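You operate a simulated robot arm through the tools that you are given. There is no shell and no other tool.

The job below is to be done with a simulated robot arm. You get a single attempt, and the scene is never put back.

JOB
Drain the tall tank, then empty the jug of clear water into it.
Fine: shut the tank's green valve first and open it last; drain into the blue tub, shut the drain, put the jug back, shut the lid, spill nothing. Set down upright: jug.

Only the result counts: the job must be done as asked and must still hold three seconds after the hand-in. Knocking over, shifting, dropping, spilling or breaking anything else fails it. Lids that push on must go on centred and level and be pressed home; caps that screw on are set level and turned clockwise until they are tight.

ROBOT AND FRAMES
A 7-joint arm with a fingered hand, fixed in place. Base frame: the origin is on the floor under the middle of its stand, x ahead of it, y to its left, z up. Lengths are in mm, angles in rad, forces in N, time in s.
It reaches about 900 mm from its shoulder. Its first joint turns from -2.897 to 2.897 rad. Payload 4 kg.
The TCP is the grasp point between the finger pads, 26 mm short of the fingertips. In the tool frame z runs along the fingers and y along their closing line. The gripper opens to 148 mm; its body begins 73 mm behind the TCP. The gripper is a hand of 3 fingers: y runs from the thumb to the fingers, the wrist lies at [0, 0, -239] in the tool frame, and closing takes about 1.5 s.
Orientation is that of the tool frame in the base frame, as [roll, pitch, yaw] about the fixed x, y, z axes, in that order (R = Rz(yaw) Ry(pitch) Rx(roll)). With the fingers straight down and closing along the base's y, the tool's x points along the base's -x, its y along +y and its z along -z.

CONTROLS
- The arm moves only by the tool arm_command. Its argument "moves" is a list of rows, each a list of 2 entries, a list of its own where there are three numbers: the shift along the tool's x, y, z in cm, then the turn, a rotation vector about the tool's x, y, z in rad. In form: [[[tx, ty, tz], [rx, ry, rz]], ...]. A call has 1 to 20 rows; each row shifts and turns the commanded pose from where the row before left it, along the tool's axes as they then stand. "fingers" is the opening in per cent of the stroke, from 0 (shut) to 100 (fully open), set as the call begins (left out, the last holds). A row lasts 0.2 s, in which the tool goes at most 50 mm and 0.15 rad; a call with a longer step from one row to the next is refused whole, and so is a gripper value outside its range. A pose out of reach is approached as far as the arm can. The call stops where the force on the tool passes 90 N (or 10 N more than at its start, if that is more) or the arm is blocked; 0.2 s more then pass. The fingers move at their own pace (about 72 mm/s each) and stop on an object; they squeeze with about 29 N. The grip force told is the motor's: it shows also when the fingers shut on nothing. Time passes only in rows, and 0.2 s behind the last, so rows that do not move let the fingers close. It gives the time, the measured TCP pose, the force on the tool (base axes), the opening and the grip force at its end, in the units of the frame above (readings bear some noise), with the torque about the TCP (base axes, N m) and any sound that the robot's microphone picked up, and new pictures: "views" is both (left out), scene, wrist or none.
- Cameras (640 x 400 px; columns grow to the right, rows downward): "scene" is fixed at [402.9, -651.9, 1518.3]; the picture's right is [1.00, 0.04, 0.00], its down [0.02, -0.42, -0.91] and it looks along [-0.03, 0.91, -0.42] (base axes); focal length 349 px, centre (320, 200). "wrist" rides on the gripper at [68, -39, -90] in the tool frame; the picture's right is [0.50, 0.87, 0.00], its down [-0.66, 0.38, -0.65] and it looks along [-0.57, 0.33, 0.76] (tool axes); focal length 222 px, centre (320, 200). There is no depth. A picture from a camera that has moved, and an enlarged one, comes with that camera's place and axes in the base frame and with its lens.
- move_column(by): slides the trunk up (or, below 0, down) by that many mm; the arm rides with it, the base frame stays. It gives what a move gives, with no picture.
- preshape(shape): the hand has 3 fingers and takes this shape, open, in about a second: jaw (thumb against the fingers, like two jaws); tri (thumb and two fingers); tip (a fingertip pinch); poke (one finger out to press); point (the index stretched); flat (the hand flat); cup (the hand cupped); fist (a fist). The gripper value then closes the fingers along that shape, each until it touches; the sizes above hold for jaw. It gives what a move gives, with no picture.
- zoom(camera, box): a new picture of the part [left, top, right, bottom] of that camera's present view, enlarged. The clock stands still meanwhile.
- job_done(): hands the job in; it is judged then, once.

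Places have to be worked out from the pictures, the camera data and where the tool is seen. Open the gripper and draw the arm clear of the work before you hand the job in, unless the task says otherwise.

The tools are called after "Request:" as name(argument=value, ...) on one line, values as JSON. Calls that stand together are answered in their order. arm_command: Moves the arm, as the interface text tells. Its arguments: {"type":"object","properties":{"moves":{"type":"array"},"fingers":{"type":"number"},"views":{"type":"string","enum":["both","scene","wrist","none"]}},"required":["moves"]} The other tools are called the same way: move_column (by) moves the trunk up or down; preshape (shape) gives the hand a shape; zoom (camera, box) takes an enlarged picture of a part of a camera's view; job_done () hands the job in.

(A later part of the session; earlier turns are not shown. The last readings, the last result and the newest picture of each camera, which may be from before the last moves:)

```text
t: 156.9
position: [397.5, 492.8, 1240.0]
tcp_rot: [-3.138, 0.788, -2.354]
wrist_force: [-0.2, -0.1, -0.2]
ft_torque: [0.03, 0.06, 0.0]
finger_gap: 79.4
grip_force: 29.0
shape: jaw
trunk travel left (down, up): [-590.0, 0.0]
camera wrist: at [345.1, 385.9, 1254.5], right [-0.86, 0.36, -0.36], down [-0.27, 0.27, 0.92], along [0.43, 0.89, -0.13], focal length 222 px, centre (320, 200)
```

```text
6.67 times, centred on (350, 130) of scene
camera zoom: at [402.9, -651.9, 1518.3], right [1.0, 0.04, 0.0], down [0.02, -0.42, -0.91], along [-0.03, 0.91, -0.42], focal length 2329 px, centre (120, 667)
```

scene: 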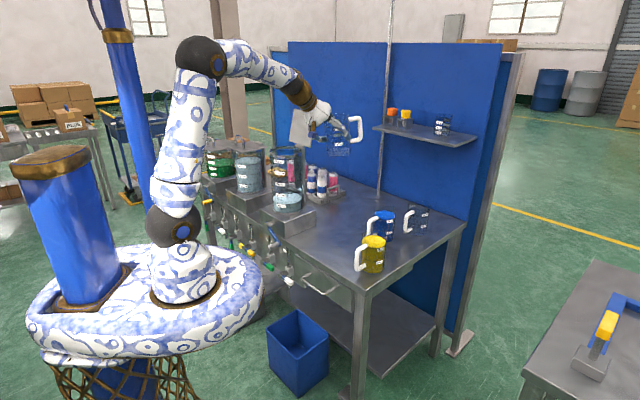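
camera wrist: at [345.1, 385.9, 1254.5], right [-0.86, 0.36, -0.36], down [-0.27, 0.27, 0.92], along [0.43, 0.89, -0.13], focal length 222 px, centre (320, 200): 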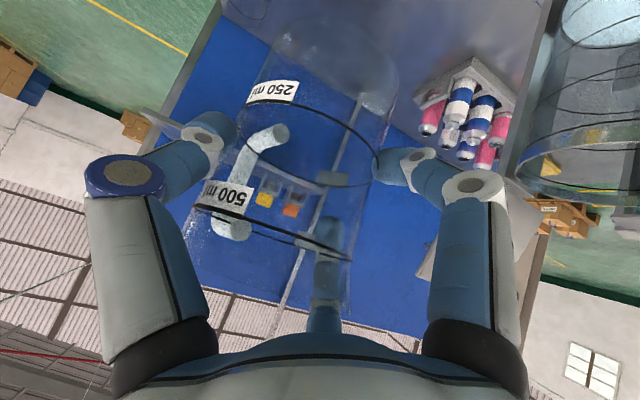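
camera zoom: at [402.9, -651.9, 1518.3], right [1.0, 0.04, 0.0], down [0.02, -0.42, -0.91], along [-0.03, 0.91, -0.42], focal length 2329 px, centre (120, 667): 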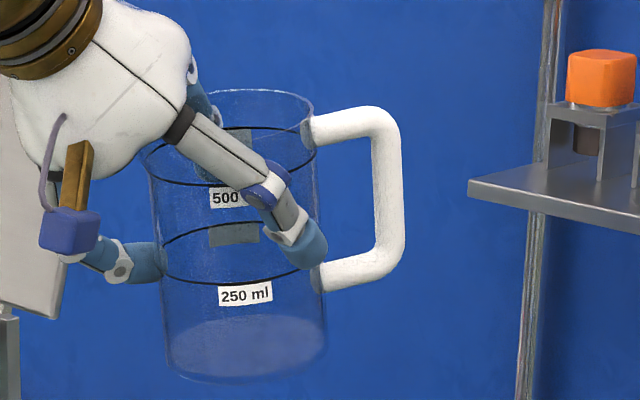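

The jug leans about 4° in this view, most likely pitched in the grip. I correct it by pitching the tool 0.09 rad and check.

Request:
arm_command(moves=[[[0, 0, 0], [0, 0.045, 0]], [[0, 0, 0], [0, 0.045, 0]], [[0, 0, 0], [0, 0, 0]]], views="wrist")

Request:
zoom(camera="scene", box=[310, 100, 390, 160])

```text
t: 157.7
position: [395.2, 492.7, 1238.2]
tcp_rot: [-3.138, 0.698, -2.355]
wrist_force: [0.0, -1.8, -0.4]
ft_torque: [-0.02, 0.02, 0.02]
finger_gap: 79.3
grip_force: 29.1
shape: jaw
trunk travel left (down, up): [-590.0, 0.0]
camera wrist: at [345.9, 387.3, 1264.2], right [-0.88, 0.34, -0.32], down [-0.21, 0.33, 0.92], along [0.42, 0.88, -0.22], focal length 222 px, centre (320, 200)
```

wrist: 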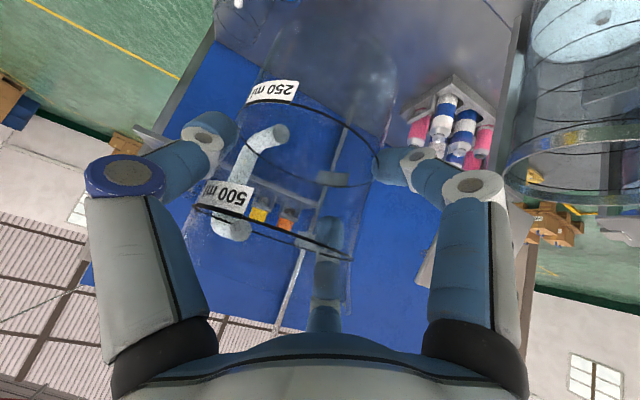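

```text
6.67 times, centred on (350, 130) of scene
camera zoom: at [402.9, -651.9, 1518.3], right [1.0, 0.04, 0.0], down [0.02, -0.42, -0.91], along [-0.03, 0.91, -0.42], focal length 2329 px, centre (120, 667)
```

zoom: 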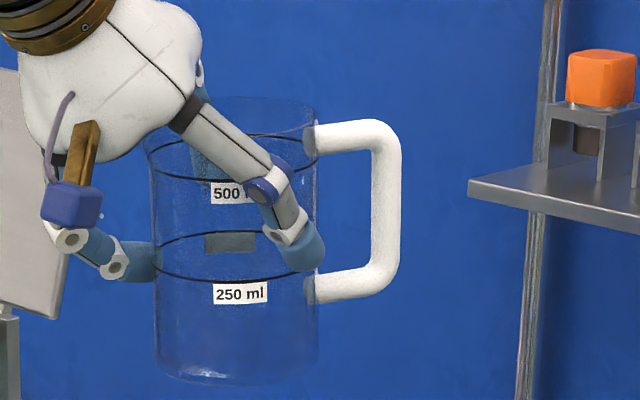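

Now it stands within about 1° of vertical. I lower the trunk 345 mm to just above the table.

Request:
move_column(by=-345)

Request:
zoom(camera="scene", box=[290, 190, 370, 250])

```text
t: 161.1
position: [396.8, 492.2, 894.0]
tcp_rot: [-3.138, 0.7, -2.355]
wrist_force: [-0.3, -0.1, -1.3]
ft_torque: [-0.03, 0.02, 0.03]
finger_gap: 79.3
grip_force: 29.1
shape: jaw
trunk travel left (down, up): [-245.0, 345.0]
```

```text
6.67 times, centred on (330, 220) of scene
camera zoom: at [402.9, -651.9, 1518.3], right [1.0, 0.04, 0.0], down [0.02, -0.42, -0.91], along [-0.03, 0.91, -0.42], focal length 2329 px, centre (253, 67)
```

zoom: 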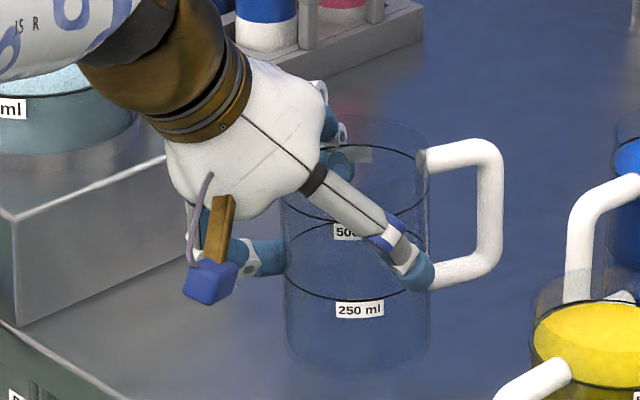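

About 15 mm above the table. I lower gently and watch the force.

Request:
arm_command(moves=[[[0.193, 0, 0.23], [0, 0, 0]], [[0.193, 0, 0.23], [0, 0, 0]], [[0.193, 0, 0.23], [0, 0, 0]], [[0.193, 0, 0.23], [0, 0, 0]], [[0, 0, 0], [0, 0, 0]]], views="none")

Request:
arm_command(moves=[[[0.129, 0, 0.153], [0, 0, 0]], [[0.064, 0, 0.077], [0, 0, 0]], [[0, 0, 0], [0, 0, 0]]], views="none")

```text
t: 162.3
position: [396.0, 493.5, 881.5]
tcp_rot: [-3.137, 0.7, -2.354]
wrist_force: [0.5, 0.4, -0.8]
ft_torque: [0.02, 0.04, -0.01]
finger_gap: 79.1
grip_force: 29.0
shape: jaw
trunk travel left (down, up): [-245.0, 345.0]
```

```text
t: 163.1
position: [396.1, 492.0, 881.6]
tcp_rot: [-3.138, 0.702, -2.353]
wrist_force: [1.7, 2.0, 10.5]
ft_torque: [-0.21, -0.09, 0.05]
finger_gap: 79.2
grip_force: 29.1
shape: jaw
trunk travel left (down, up): [-245.0, 345.0]
```

Contact (+10 N): the jug stands on the table. I relieve the pressure by 1 mm and open the fingers.

Request:
arm_command(moves=[[[-0.064, 0, -0.077], [0, 0, 0]], [[0, 0, 0], [0, 0, 0]]], views="none")

Request:
arm_command(moves=[[[0, 0, 0], [0, 0, 0]], [[0, 0, 0], [0, 0, 0]], [[0, 0, 0], [0, 0, 0]], [[0, 0, 0], [0, 0, 0]]], fingers=84)

Request:
zoom(camera="scene", box=[290, 190, 370, 250])

```text
t: 163.7
position: [394.5, 491.4, 880.2]
tcp_rot: [-3.138, 0.699, -2.355]
wrist_force: [1.7, 1.6, 6.3]
ft_torque: [-0.17, -0.01, 0.03]
finger_gap: 79.3
grip_force: 28.6
shape: jaw
trunk travel left (down, up): [-245.0, 345.0]
```

```text
t: 164.7
position: [395.3, 492.0, 880.5]
tcp_rot: [-3.138, 0.7, -2.354]
wrist_force: [0.0, -0.1, 0.1]
ft_torque: [0.0, 0.01, 0.01]
finger_gap: 124.0
grip_force: 0.1
shape: jaw
trunk travel left (down, up): [-245.0, 345.0]
camera wrist: at [345.6, 387.1, 905.4], right [-0.88, 0.34, -0.32], down [-0.21, 0.33, 0.92], along [0.42, 0.88, -0.22], focal length 222 px, centre (320, 200)
```

scene: 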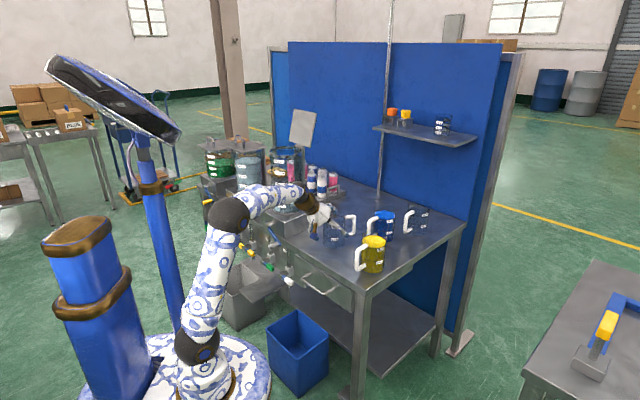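
wrist: 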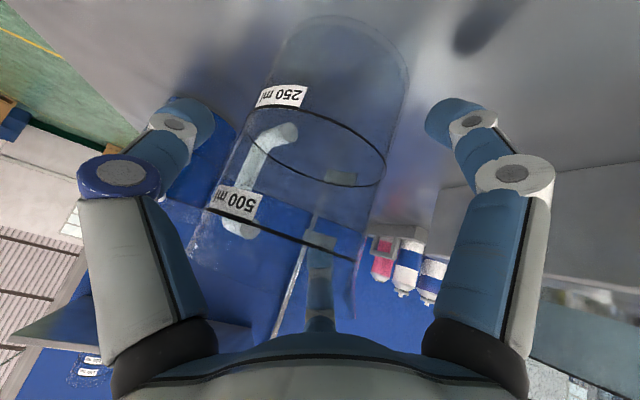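

```text
6.67 times, centred on (330, 220) of scene
camera zoom: at [402.9, -651.9, 1518.3], right [1.0, 0.04, 0.0], down [0.02, -0.42, -0.91], along [-0.03, 0.91, -0.42], focal length 2329 px, centre (253, 67)
```

zoom: 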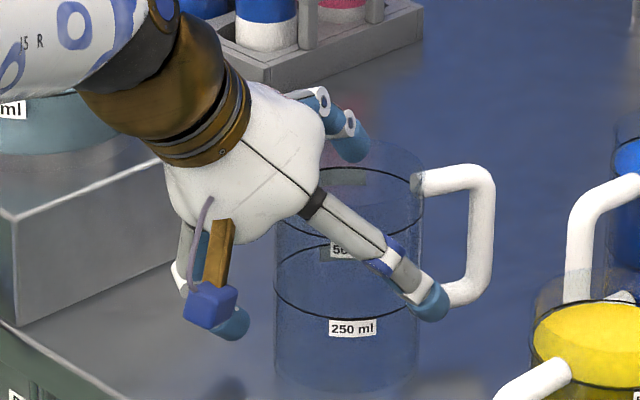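

The jug stands upright and untouched by the open fingers. I withdraw straight back.

Request:
arm_command(moves=[[[0, 0.2, 0], [0, 0, 0]], [[1.5, 0, -1.26], [0, 0, 0]], [[2.3, 0, -1.93], [0, 0, 0]], [[2.87, 0, -2.41], [0, 0, 0]], [[2.87, 0, -2.41], [0, 0, 0]], [[2.0, 0, -1.68], [0, 0, 0]], [[0, 0, 0], [0, 0, 0]]])

Request:
zoom(camera="scene", box=[300, 200, 380, 260])

```text
t: 166.3
position: [288.6, 386.0, 880.9]
tcp_rot: [-3.138, 0.7, -2.354]
wrist_force: [-0.1, -1.0, 0.7]
ft_torque: [0.01, 0.01, 0.0]
finger_gap: 124.1
grip_force: 0.0
shape: jaw
trunk travel left (down, up): [-245.0, 345.0]
camera wrist: at [238.3, 281.6, 906.2], right [-0.88, 0.34, -0.32], down [-0.21, 0.33, 0.92], along [0.42, 0.88, -0.22], focal length 222 px, centre (320, 200)
```

scene: 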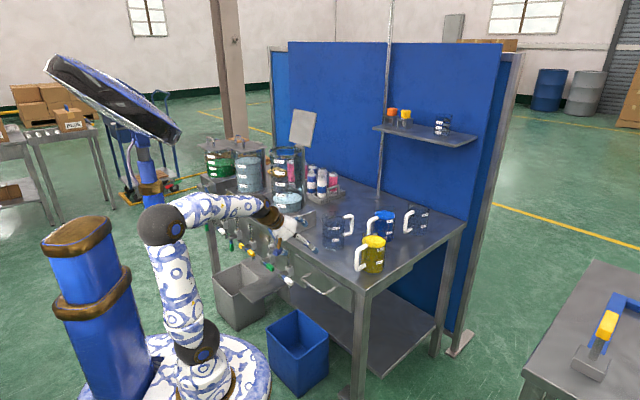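
wrist: 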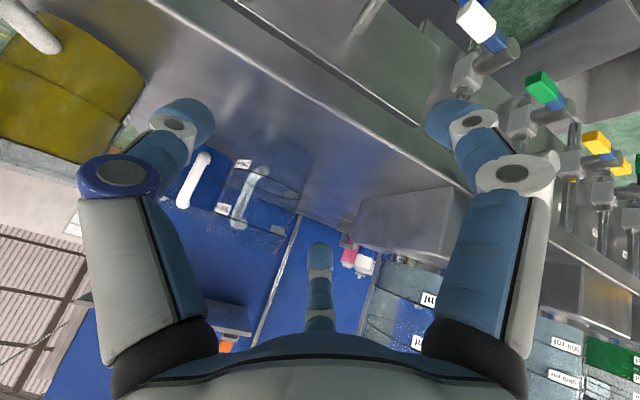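

```text
6.67 times, centred on (340, 230) of scene
camera zoom: at [402.9, -651.9, 1518.3], right [1.0, 0.04, 0.0], down [0.02, -0.42, -0.91], along [-0.03, 0.91, -0.42], focal length 2329 px, centre (187, 0)
```

zoom: 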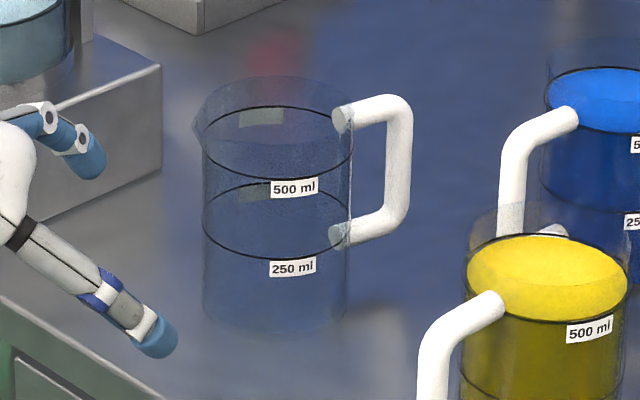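

The jug is back exactly on its original spot (its outline matches the first picture), upright. Next, the lid. I set the hand roll and pitch used for the lid, close the digits part-way, and raise the trunk.

Request:
arm_command(moves=[[[0, 0, 0], [0, -0.0425, 0]], [[0, 0, 0], [0, -0.0425, 0]], [[0, 0, 0], [0, 0, 0.131]], [[0, 0, 0], [0, 0, 0.131]], [[0, 0, 0], [0, 0, 0.131]], [[0, 0, 0], [0, 0, 0.131]], [[0, 0, 0], [0, 0, 0]]], fingers=50, views="none")

Request:
move_column(by=345)

```text
t: 167.9
position: [289.6, 387.2, 879.2]
tcp_rot: [2.679, 0.66, -3.042]
wrist_force: [0.2, -0.8, -0.1]
ft_torque: [-0.01, 0.02, 0.02]
finger_gap: 74.5
grip_force: 0.1
shape: jaw
trunk travel left (down, up): [-245.0, 345.0]
```

```text
t: 171.3
position: [288.6, 388.2, 1224.1]
tcp_rot: [2.681, 0.659, -3.04]
wrist_force: [0.7, 0.8, -0.2]
ft_torque: [0.0, 0.01, -0.01]
finger_gap: 74.6
grip_force: 0.1
shape: jaw
trunk travel left (down, up): [-590.0, 0.0]
```

Same orientation as when opening. I move left and up, then forward above the tank towards the open lid.

Request:
arm_command(moves=[[[0.79, 3.63, -1.13], [0, 0, 0]], [[0.79, 3.63, -1.13], [0, 0, 0]], [[0.79, 3.63, -1.13], [0, 0, 0]], [[0.79, 3.63, -1.13], [0, 0, 0]], [[0.79, 3.63, -1.13], [0, 0, 0]], [[-2.36, 1.36, 2.73], [0, 0, 0]], [[-2.36, 1.36, 2.73], [0, 0, 0]], [[-2.36, 1.36, 2.73], [0, 0, 0]], [[0, 0, 0], [0, 0, 0]]])

Request:
zoom(camera="scene", box=[240, 50, 340, 170])

Request:
zoom(camera="wrist", box=[160, 0, 520, 240])

```text
t: 173.3
position: [242.3, 595.6, 1302.9]
tcp_rot: [2.682, 0.659, -3.038]
wrist_force: [0.4, -0.1, 0.5]
ft_torque: [0.01, -0.02, 0.0]
finger_gap: 74.2
grip_force: 0.1
shape: jaw
trunk travel left (down, up): [-590.0, 0.0]
camera wrist: at [158.0, 512.3, 1311.0], right [-0.71, 0.71, 0.0], down [0.05, 0.05, 1.0], along [0.71, 0.7, -0.07], focal length 222 px, centre (320, 200)
```

scene: 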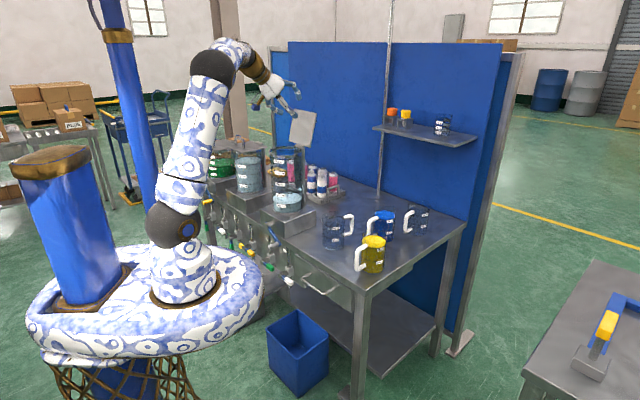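
wrist: 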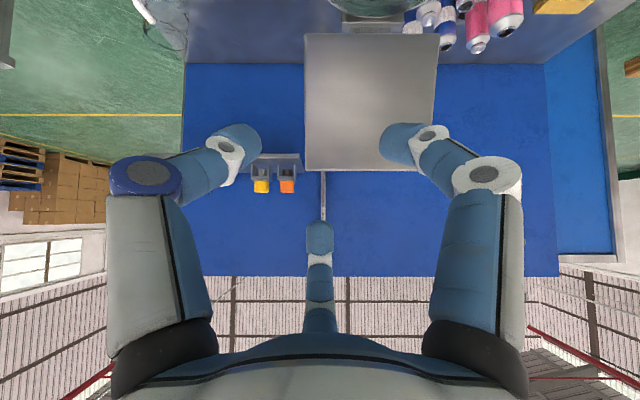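

```text
3.33 times, centred on (290, 110) of scene
camera zoom: at [402.9, -651.9, 1518.3], right [1.0, 0.04, 0.0], down [0.02, -0.42, -0.91], along [-0.03, 0.91, -0.42], focal length 1164 px, centre (420, 500)
```

zoom: 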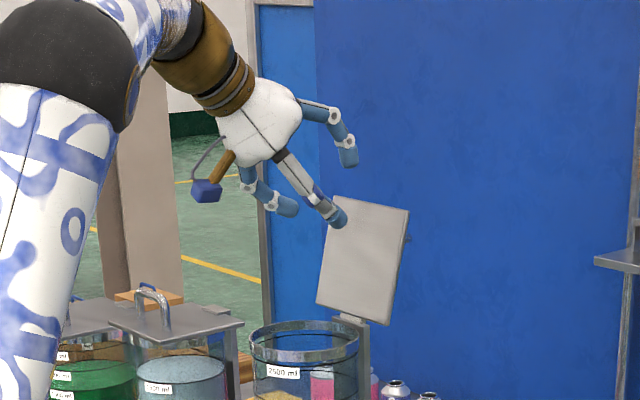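

```text
1.67 times, centred on (340, 120) of wrist
camera zoom: at [158.0, 512.3, 1311.0], right [-0.71, 0.71, 0.0], down [0.05, 0.05, 1.0], along [0.71, 0.7, -0.07], focal length 370 px, centre (287, 333)
```

zoom: 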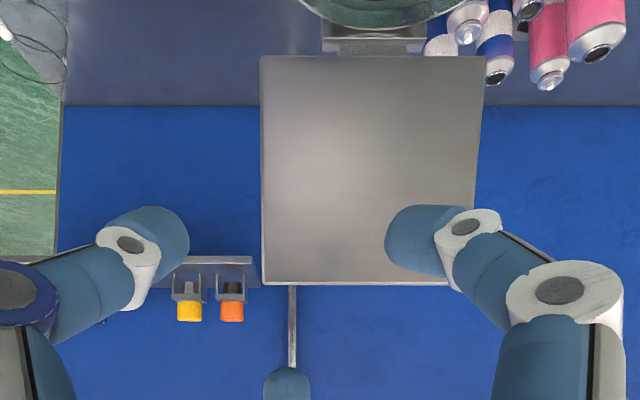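

The lid's top edge is at n≈700–707, z≈1264, right edge u≈-235, and the top digit is lined up just inside the right edge, clear of the handle. I open to 60 %, go forward above the lid and lower the digit behind it.

Request:
arm_command(moves=[[[-2.5, 1.27, 2.8], [0, 0, 0]], [[-2.5, 1.27, 2.8], [0, 0, 0]], [[0, 0, 0], [0, 0, 0]]], fingers=60)

Request:
zoom(camera="scene", box=[250, 60, 340, 150])

Request:
zoom(camera="wrist", box=[160, 0, 520, 240])

```text
t: 174.1
position: [298.6, 649.0, 1302.1]
tcp_rot: [2.681, 0.661, -3.042]
wrist_force: [0.1, -0.5, 0.3]
ft_torque: [-0.01, -0.01, -0.01]
finger_gap: 88.4
grip_force: 0.2
shape: jaw
trunk travel left (down, up): [-590.0, 0.0]
camera wrist: at [215.5, 564.8, 1309.9], right [-0.71, 0.71, 0.0], down [0.05, 0.05, 1.0], along [0.71, 0.7, -0.07], focal length 222 px, centre (320, 200)
```

scene: 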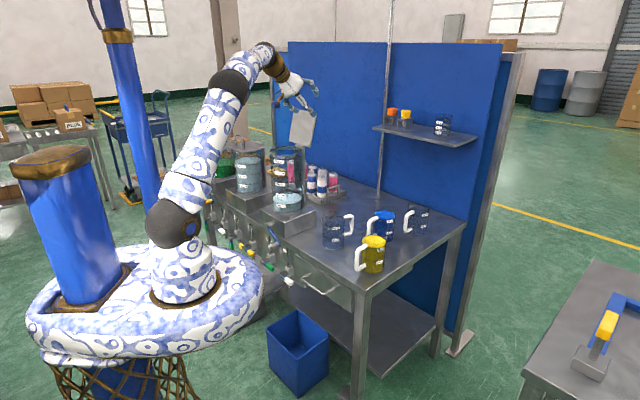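
wrist: 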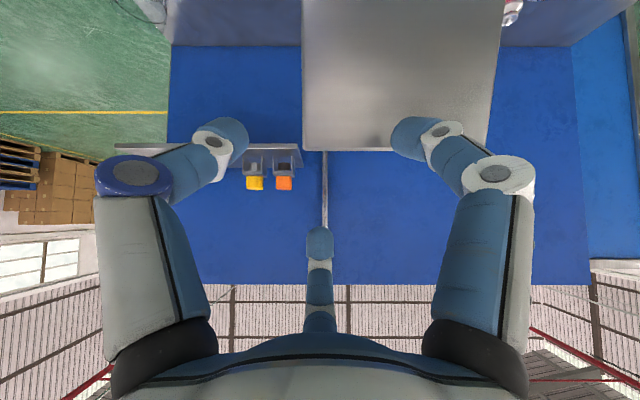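

```text
4.44 times, centred on (295, 105) of scene
camera zoom: at [402.9, -651.9, 1518.3], right [1.0, 0.04, 0.0], down [0.02, -0.42, -0.91], along [-0.03, 0.91, -0.42], focal length 1553 px, centre (431, 622)
```

zoom: 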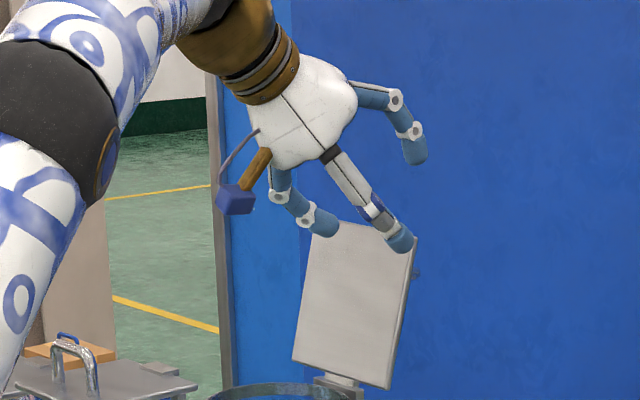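

```text
1.67 times, centred on (340, 120) of wrist
camera zoom: at [215.5, 564.8, 1309.9], right [-0.71, 0.71, 0.0], down [0.05, 0.05, 1.0], along [0.71, 0.7, -0.07], focal length 370 px, centre (287, 333)
```

zoom: 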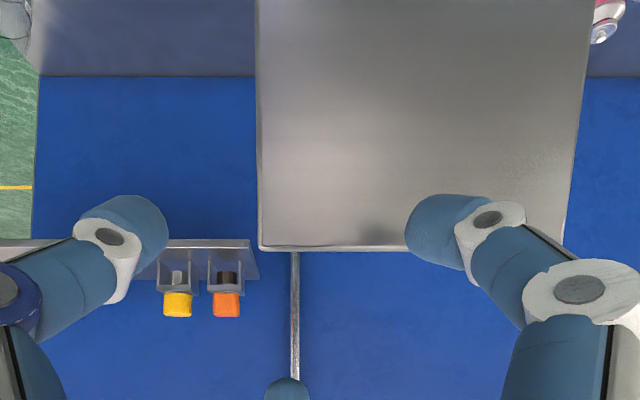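

The top digit is just behind the lid plane (≈4–7 mm clearance) and the lower digits are in front. I descend so the lid's edge lies between them.

Request:
arm_command(moves=[[[1.6, -0.92, 1.84], [0, 0, 0]], [[1.6, -0.92, 1.84], [0, 0, 0]], [[1.6, -0.92, 1.84], [0, 0, 0]], [[0, 0, 0], [0, 0, 0]]])

Request:
zoom(camera="scene", box=[250, 70, 340, 160])

Request:
zoom(camera="wrist", box=[160, 0, 520, 240])

```text
t: 175.1
position: [303.1, 645.7, 1226.8]
tcp_rot: [2.681, 0.66, -3.041]
wrist_force: [0.1, 0.4, 0.9]
ft_torque: [-0.02, -0.02, -0.02]
finger_gap: 89.1
grip_force: 0.0
shape: jaw
trunk travel left (down, up): [-590.0, 0.0]
camera wrist: at [218.8, 561.8, 1233.8], right [-0.71, 0.71, 0.0], down [0.05, 0.05, 1.0], along [0.71, 0.7, -0.07], focal length 222 px, centre (320, 200)
```

scene: 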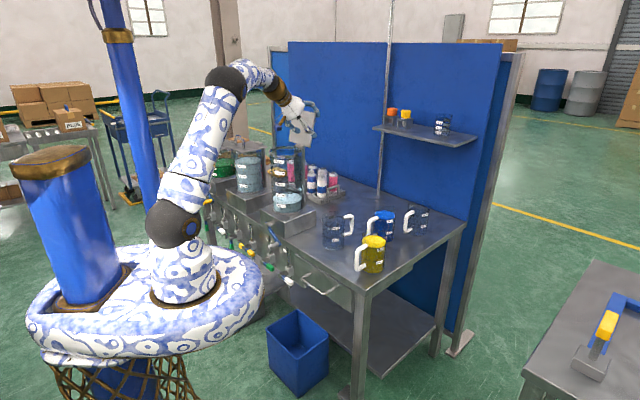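
wrist: 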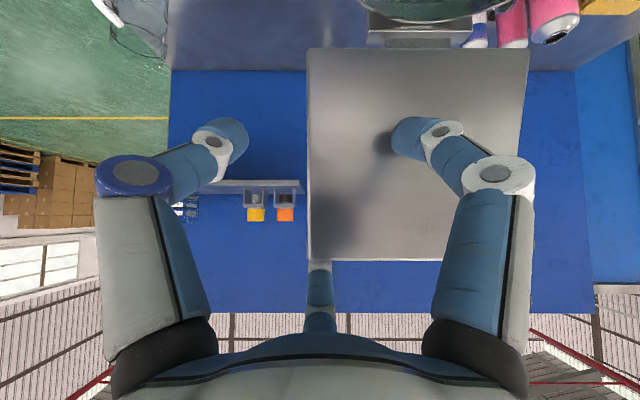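

```text
4.44 times, centred on (295, 115) of scene
camera zoom: at [402.9, -651.9, 1518.3], right [1.0, 0.04, 0.0], down [0.02, -0.42, -0.91], along [-0.03, 0.91, -0.42], focal length 1553 px, centre (431, 578)
```

zoom: 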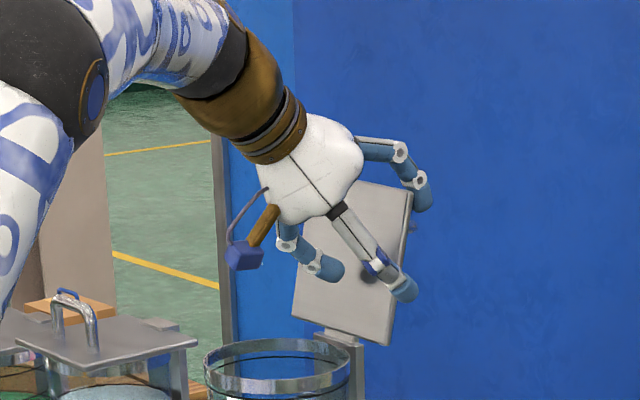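

```text
1.67 times, centred on (340, 120) of wrist
camera zoom: at [218.8, 561.8, 1233.8], right [-0.71, 0.71, 0.0], down [0.05, 0.05, 1.0], along [0.71, 0.7, -0.07], focal length 370 px, centre (287, 333)
```

zoom: 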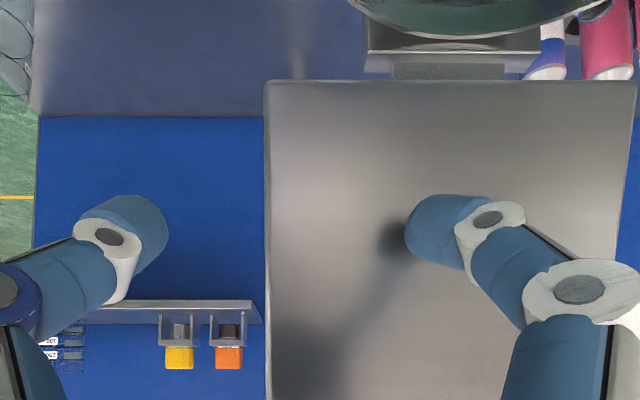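

The top digit is behind the lid (hidden by it in the wrist view) and nothing is touching. I shift 4 mm left and pull the lid forward towards vertical.

Request:
arm_command(moves=[[[0.22, 0.38, 0], [0, 0, 0]], [[0.49, -0.283, -0.566], [0, 0, 0]], [[0.49, -0.283, -0.566], [0, 0, 0]], [[0.49, -0.283, -0.566], [0, 0, 0]], [[0.49, -0.283, -0.566], [0, 0, 0]], [[0, 0, 0], [0, 0, 0]]])

Request:
zoom(camera="scene", box=[250, 70, 340, 160])

Request:
zoom(camera="wrist", box=[160, 0, 520, 280])

```text
t: 176.5
position: [277.7, 627.8, 1225.1]
tcp_rot: [2.681, 0.658, -3.04]
wrist_force: [1.2, -0.1, 0.6]
ft_torque: [0.05, 0.0, 0.0]
finger_gap: 89.0
grip_force: 0.0
shape: jaw
trunk travel left (down, up): [-590.0, 0.0]
camera wrist: at [193.7, 544.7, 1232.9], right [-0.71, 0.71, 0.0], down [0.05, 0.05, 1.0], along [0.71, 0.7, -0.07], focal length 222 px, centre (320, 200)
```

scene: 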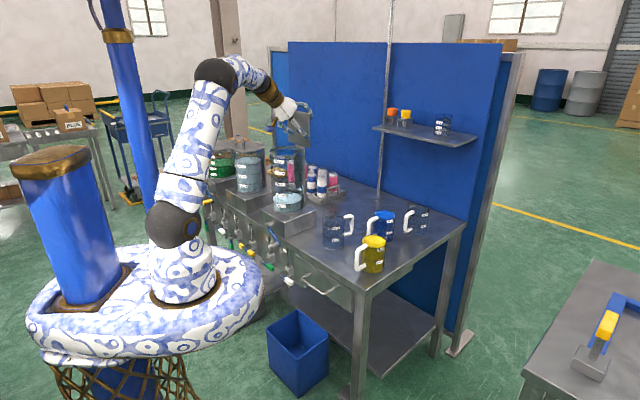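
wrist: 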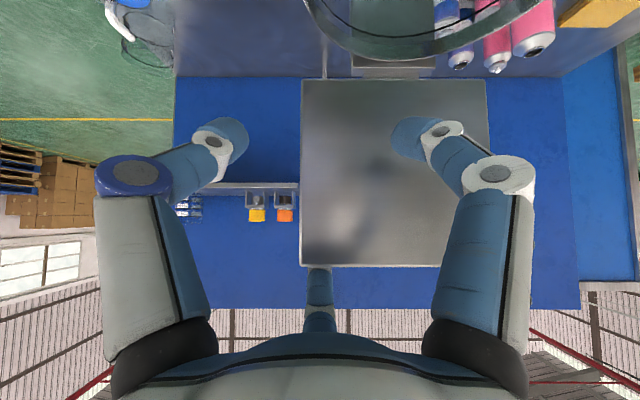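

```text
4.44 times, centred on (295, 115) of scene
camera zoom: at [402.9, -651.9, 1518.3], right [1.0, 0.04, 0.0], down [0.02, -0.42, -0.91], along [-0.03, 0.91, -0.42], focal length 1553 px, centre (431, 578)
```

zoom: 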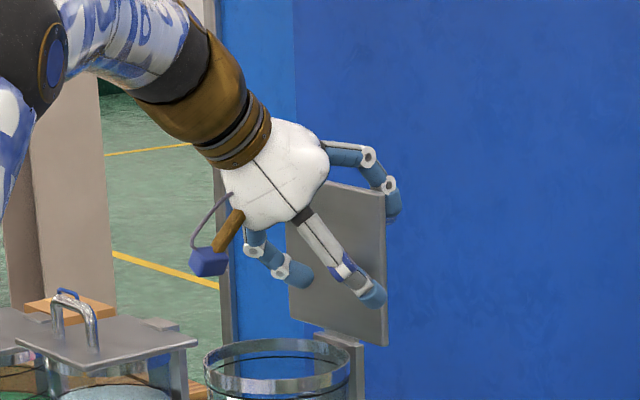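

```text
1.43 times, centred on (340, 140) of wrist
camera zoom: at [193.7, 544.7, 1232.9], right [-0.71, 0.71, 0.0], down [0.05, 0.05, 1.0], along [0.71, 0.7, -0.07], focal length 317 px, centre (291, 286)
```

zoom: 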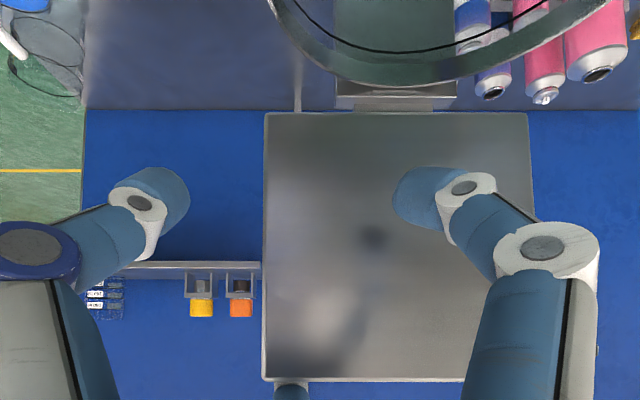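

The lid is about vertical now, following the digit. I keep pulling slowly; it should tip forward onto the lower digits.

Request:
arm_command(moves=[[[0.49, -0.283, -0.566], [0, 0, 0]], [[0.49, -0.283, -0.566], [0, 0, 0]], [[0.49, -0.283, -0.566], [0, 0, 0]], [[0, 0, 0], [0, 0, 0]]])

Request:
zoom(camera="scene", box=[250, 70, 340, 160])

Request:
zoom(camera="wrist", box=[160, 0, 520, 280])

```text
t: 177.5
position: [262.1, 611.6, 1224.6]
tcp_rot: [2.681, 0.661, -3.04]
wrist_force: [0.2, -0.4, 0.8]
ft_torque: [0.02, -0.02, 0.03]
finger_gap: 88.4
grip_force: 0.0
shape: jaw
trunk travel left (down, up): [-590.0, 0.0]
camera wrist: at [177.4, 528.6, 1233.2], right [-0.71, 0.71, 0.0], down [0.05, 0.05, 1.0], along [0.71, 0.7, -0.07], focal length 222 px, centre (320, 200)
```

scene: 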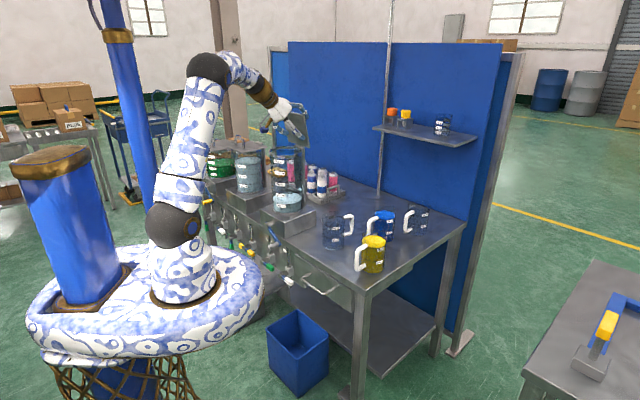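
wrist: 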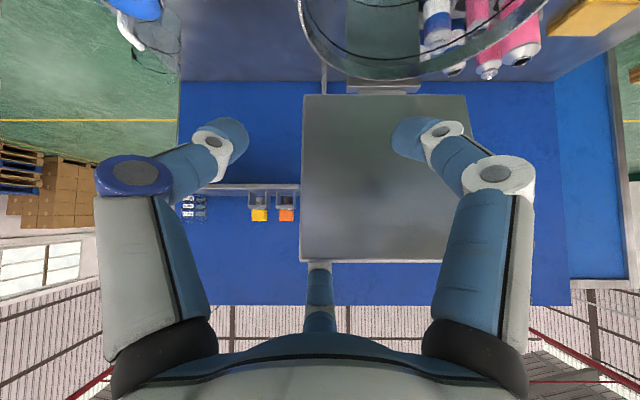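

```text
4.44 times, centred on (295, 115) of scene
camera zoom: at [402.9, -651.9, 1518.3], right [1.0, 0.04, 0.0], down [0.02, -0.42, -0.91], along [-0.03, 0.91, -0.42], focal length 1553 px, centre (431, 578)
```

zoom: 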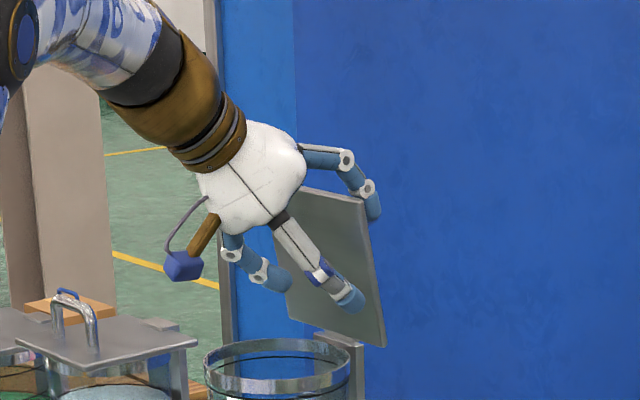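

```text
1.43 times, centred on (340, 140) of wrist
camera zoom: at [177.4, 528.6, 1233.2], right [-0.71, 0.71, 0.0], down [0.05, 0.05, 1.0], along [0.71, 0.7, -0.07], focal length 317 px, centre (291, 286)
```

zoom: 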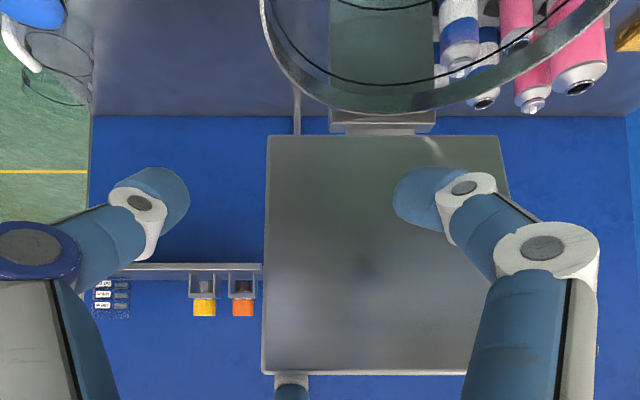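

The lid is at about 80° and holds its angle (hinge friction), so I can guide it down with the digit. I continue along its arc.

Request:
arm_command(moves=[[[0.796, -0.46, -0.495], [0, 0, 0]], [[0.796, -0.46, -0.495], [0, 0, 0]], [[0.796, -0.46, -0.495], [0, 0, 0]], [[0.82, -0.47, -0.46], [0, 0, 0]], [[0, 0, 0], [0, 0, 0]]])

Request:
zoom(camera="scene", box=[250, 70, 340, 160])

Request:
zoom(camera="wrist", box=[160, 0, 520, 280])

```text
t: 178.7
position: [232.6, 585.2, 1212.4]
tcp_rot: [2.682, 0.66, -3.041]
wrist_force: [-1.1, -0.8, -0.1]
ft_torque: [0.0, -0.02, -0.03]
finger_gap: 89.2
grip_force: 0.0
shape: jaw
trunk travel left (down, up): [-590.0, 0.0]
camera wrist: at [149.0, 499.5, 1220.8], right [-0.71, 0.71, 0.0], down [0.05, 0.05, 1.0], along [0.71, 0.7, -0.07], focal length 222 px, centre (320, 200)
```

scene: 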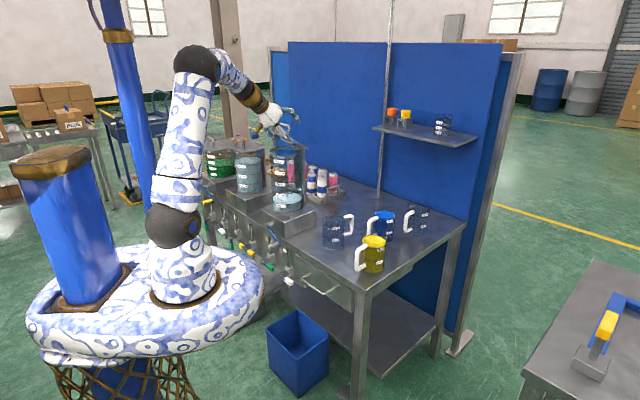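
wrist: 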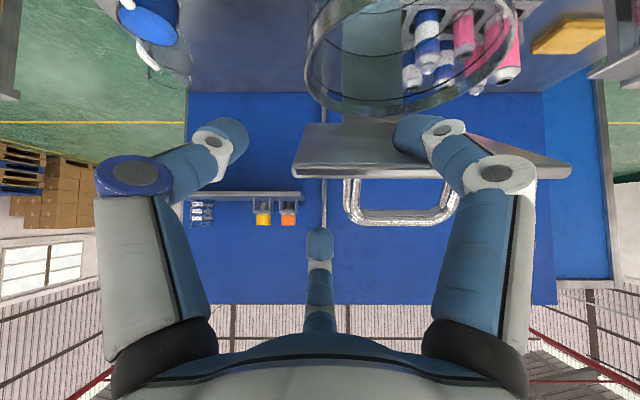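

```text
4.44 times, centred on (295, 115) of scene
camera zoom: at [402.9, -651.9, 1518.3], right [1.0, 0.04, 0.0], down [0.02, -0.42, -0.91], along [-0.03, 0.91, -0.42], focal length 1553 px, centre (431, 578)
```

zoom: 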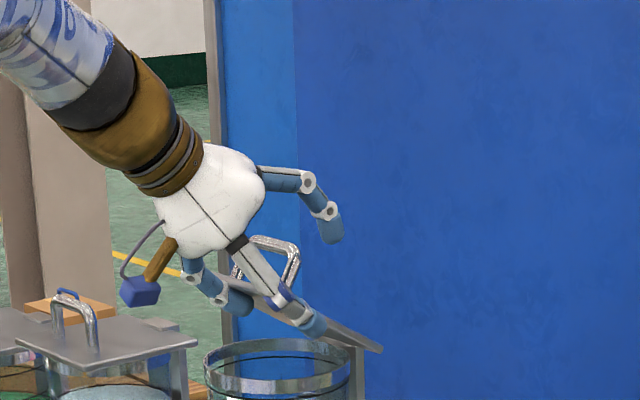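

```text
1.43 times, centred on (340, 140) of wrist
camera zoom: at [149.0, 499.5, 1220.8], right [-0.71, 0.71, 0.0], down [0.05, 0.05, 1.0], along [0.71, 0.7, -0.07], focal length 317 px, centre (291, 286)
```

zoom: 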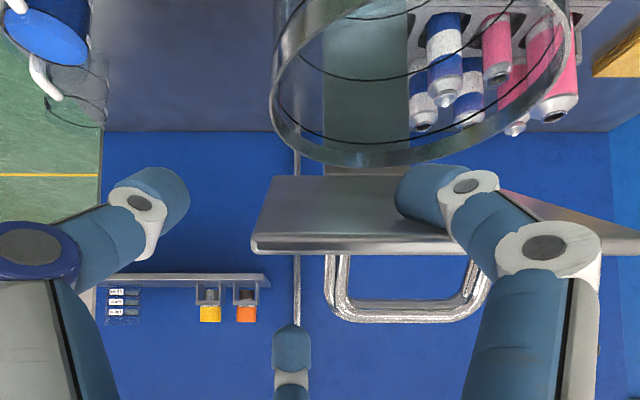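

The lid has come down gently onto the lower digit, at about 30°. I slide that digit to the right, towards the corner, keeping the lid supported.

Request:
arm_command(moves=[[[-0.75, -1.3, 0], [0, 0, 0]], [[-0.75, -1.3, 0], [0, 0, 0]], [[-0.75, -1.3, 0], [0, 0, 0]], [[0, 0, 0], [0, 0, 0]]])

Request:
zoom(camera="wrist", box=[300, 60, 540, 240])

```text
t: 179.7
position: [263.7, 551.0, 1214.9]
tcp_rot: [2.679, 0.659, -3.041]
wrist_force: [-0.2, 0.0, -1.6]
ft_torque: [-0.01, -0.02, 0.02]
finger_gap: 89.4
grip_force: 0.0
shape: jaw
trunk travel left (down, up): [-590.0, 0.0]
camera wrist: at [179.4, 467.5, 1223.3], right [-0.71, 0.71, 0.0], down [0.05, 0.05, 1.0], along [0.71, 0.7, -0.07], focal length 222 px, centre (320, 200)
```

scene: 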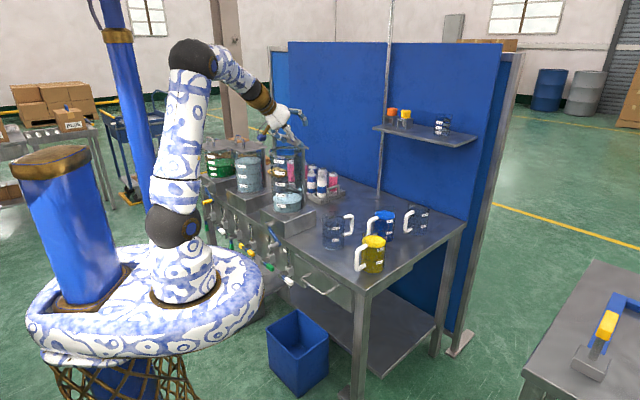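
wrist: 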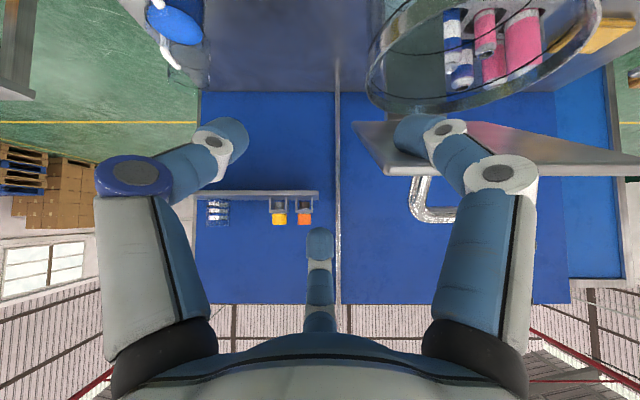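

```text
2.22 times, centred on (420, 150) of wrist
camera zoom: at [179.4, 467.5, 1223.3], right [-0.71, 0.71, 0.0], down [0.05, 0.05, 1.0], along [0.71, 0.7, -0.07], focal length 494 px, centre (98, 311)
```

zoom: 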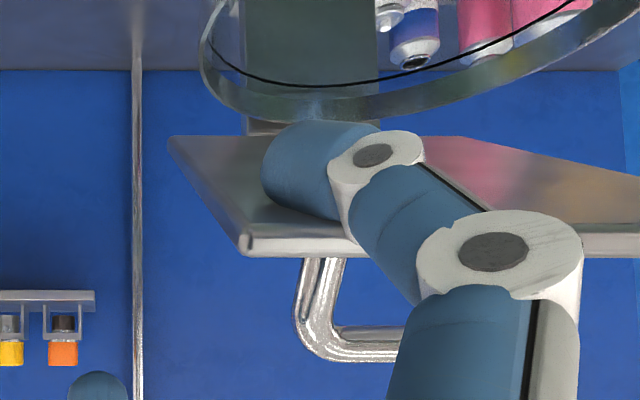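

Same geometry as during opening. I lower the lid along the reverse of the opening path.

Request:
arm_command(moves=[[[0.68, -0.39, 0.163], [0, 0, 0]], [[0.68, -0.39, 0.163], [0, 0, 0]], [[1.12, -0.645, 0.44], [0, 0, 0]], [[1.12, -0.645, 0.44], [0, 0, 0]], [[0.77, -0.444, 0.64], [0, 0, 0]], [[0, 0, 0], [0, 0, 0]]])

Request:
zoom(camera="wrist", box=[300, 60, 540, 240])

```text
t: 181.1
position: [246.5, 535.4, 1163.4]
tcp_rot: [2.68, 0.661, -3.04]
wrist_force: [0.0, 0.0, -1.4]
ft_torque: [-0.01, -0.05, -0.01]
finger_gap: 89.2
grip_force: 0.0
shape: jaw
trunk travel left (down, up): [-590.0, 0.0]
camera wrist: at [163.5, 451.9, 1173.4], right [-0.71, 0.71, 0.0], down [0.05, 0.05, 1.0], along [0.71, 0.7, -0.07], focal length 222 px, centre (320, 200)
```

scene: 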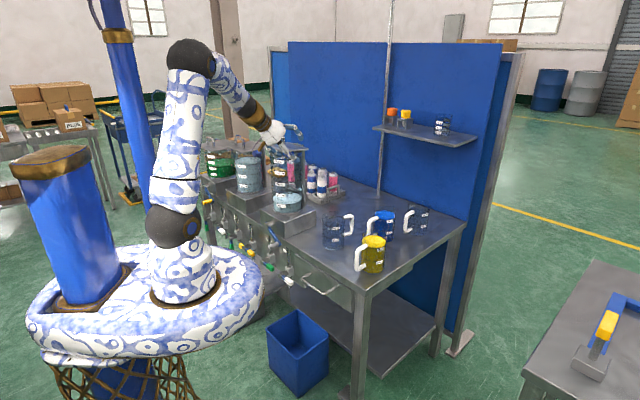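
wrist: 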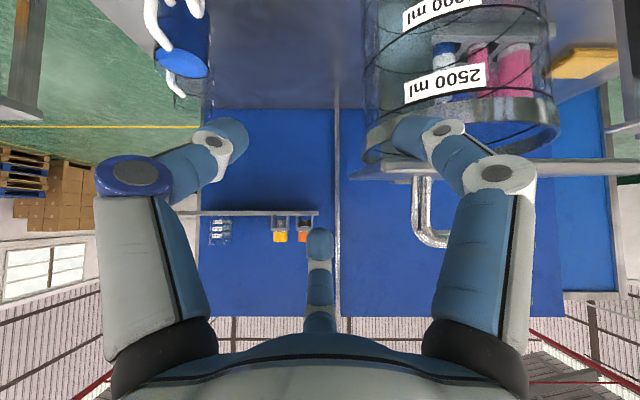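

```text
2.22 times, centred on (420, 150) of wrist
camera zoom: at [163.5, 451.9, 1173.4], right [-0.71, 0.71, 0.0], down [0.05, 0.05, 1.0], along [0.71, 0.7, -0.07], focal length 494 px, centre (98, 311)
```

zoom: 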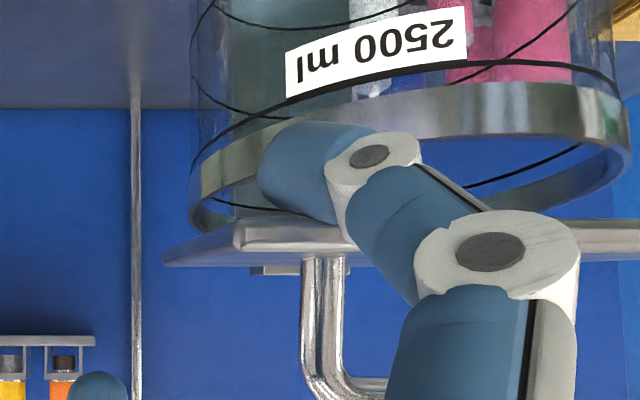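

Almost closed (about 6°). I lower the finger the rest of the way until the lid rests on the rim.

Request:
arm_command(moves=[[[0.306, -0.177, 0.354], [0, 0, 0]], [[0.306, -0.177, 0.354], [0, 0, 0]], [[0.306, -0.177, 0.354], [0, 0, 0]], [[0.306, -0.177, 0.354], [0, 0, 0]], [[0.2, -0.115, 0.23], [0, 0, 0]], [[0, 0, 0], [0, 0, 0]]])

Request:
zoom(camera="wrist", box=[300, 60, 540, 240])

Request:
zoom(camera="scene", box=[240, 100, 340, 180])

```text
t: 182.5
position: [247.4, 534.2, 1142.8]
tcp_rot: [2.682, 0.66, -3.04]
wrist_force: [0.7, -0.5, 0.3]
ft_torque: [-0.02, 0.03, 0.0]
finger_gap: 88.9
grip_force: 0.0
shape: jaw
trunk travel left (down, up): [-590.0, 0.0]
camera wrist: at [163.6, 451.4, 1150.0], right [-0.71, 0.71, 0.0], down [0.05, 0.05, 1.0], along [0.71, 0.7, -0.07], focal length 222 px, centre (320, 200)
```

scene: 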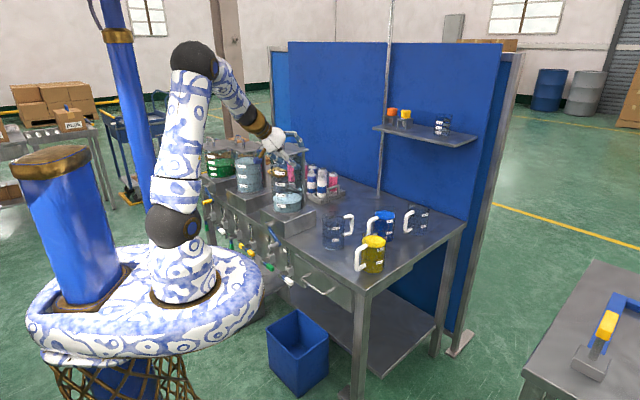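
wrist: 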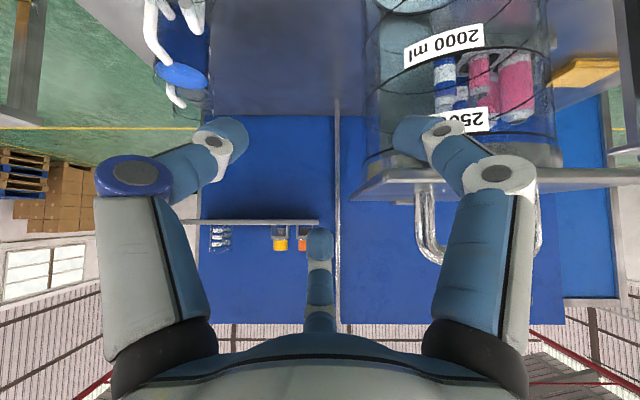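

```text
2.22 times, centred on (420, 150) of wrist
camera zoom: at [163.6, 451.4, 1150.0], right [-0.71, 0.71, 0.0], down [0.05, 0.05, 1.0], along [0.71, 0.7, -0.07], focal length 494 px, centre (98, 311)
```

zoom: 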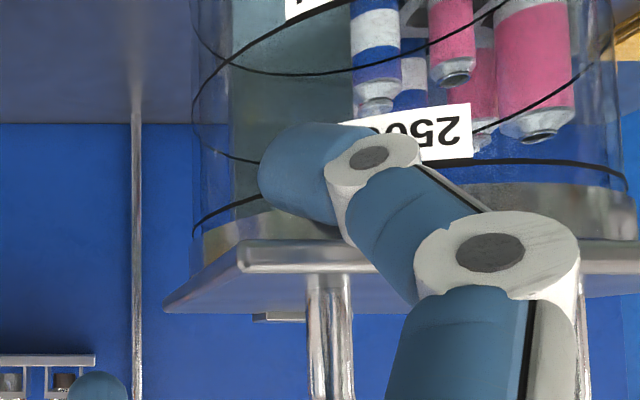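

```text
5.00 times, centred on (290, 140) of scene
camera zoom: at [402.9, -651.9, 1518.3], right [1.0, 0.04, 0.0], down [0.02, -0.42, -0.91], along [-0.03, 0.91, -0.42], focal length 1747 px, centre (470, 500)
```

zoom: 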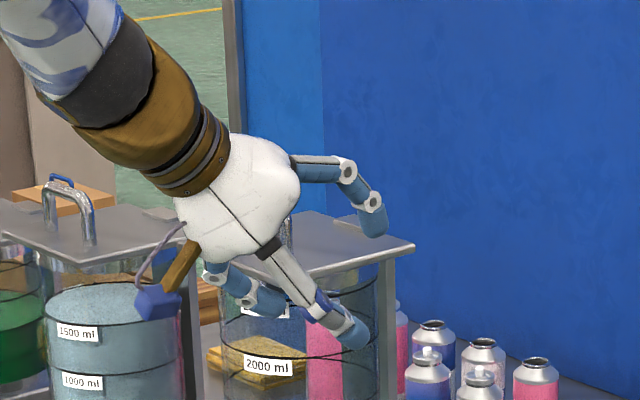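

The lid is down on the rim and the finger is free beneath its corner. I withdraw the finger forward and inspect the lid.

Request:
arm_command(moves=[[[1.2, -0.7, -1.4], [0, 0, 0]], [[2.45, -1.41, -2.83], [0, 0, 0]], [[2.45, -1.41, -2.83], [0, 0, 0]], [[2.45, -1.41, -2.83], [0, 0, 0]], [[0, 0, 0], [0, 0, 0]]])

Request:
zoom(camera="scene", box=[260, 120, 330, 165])

Request:
zoom(camera="wrist", box=[300, 60, 540, 240])

```text
t: 183.7
position: [147.5, 436.7, 1146.4]
tcp_rot: [2.68, 0.66, -3.039]
wrist_force: [-1.2, 0.5, 0.0]
ft_torque: [0.01, 0.01, 0.0]
finger_gap: 89.1
grip_force: 0.0
shape: jaw
trunk travel left (down, up): [-590.0, 0.0]
camera wrist: at [63.1, 353.8, 1153.2], right [-0.71, 0.71, 0.0], down [0.05, 0.05, 1.0], along [0.71, 0.7, -0.07], focal length 222 px, centre (320, 200)
```

scene: 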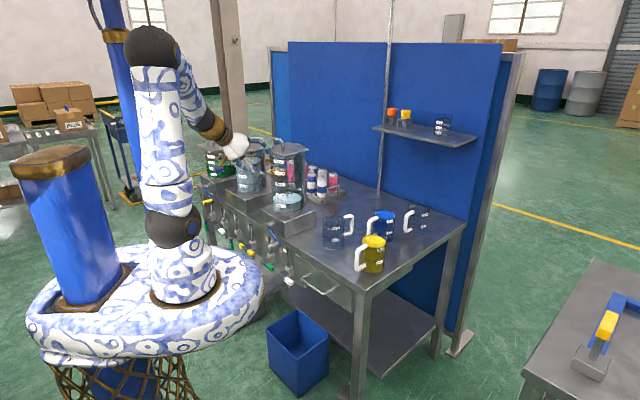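
wrist: 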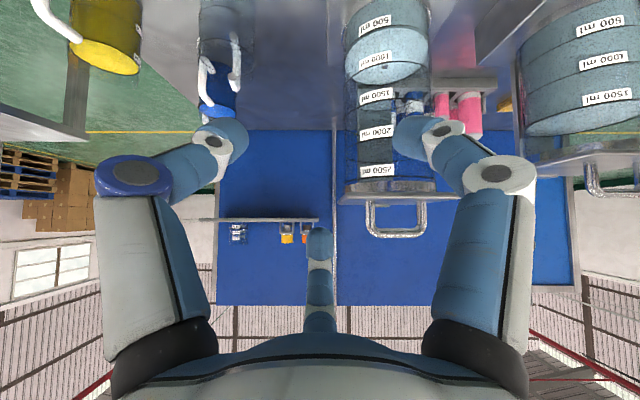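

```text
8.89 times, centred on (295, 142) of scene
camera zoom: at [402.9, -651.9, 1518.3], right [1.0, 0.04, 0.0], down [0.02, -0.42, -0.91], along [-0.03, 0.91, -0.42], focal length 3105 px, centre (542, 711)
```

zoom: 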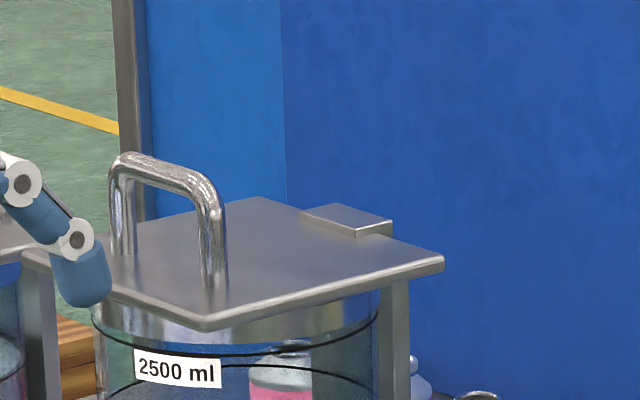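

```text
2.22 times, centred on (420, 150) of wrist
camera zoom: at [63.1, 353.8, 1153.2], right [-0.71, 0.71, 0.0], down [0.05, 0.05, 1.0], along [0.71, 0.7, -0.07], focal length 494 px, centre (98, 311)
```

zoom: 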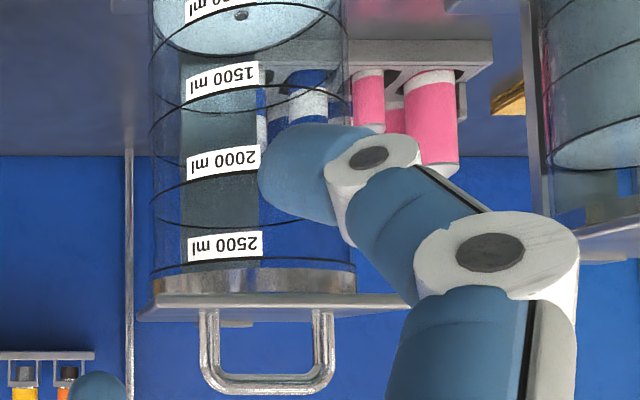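

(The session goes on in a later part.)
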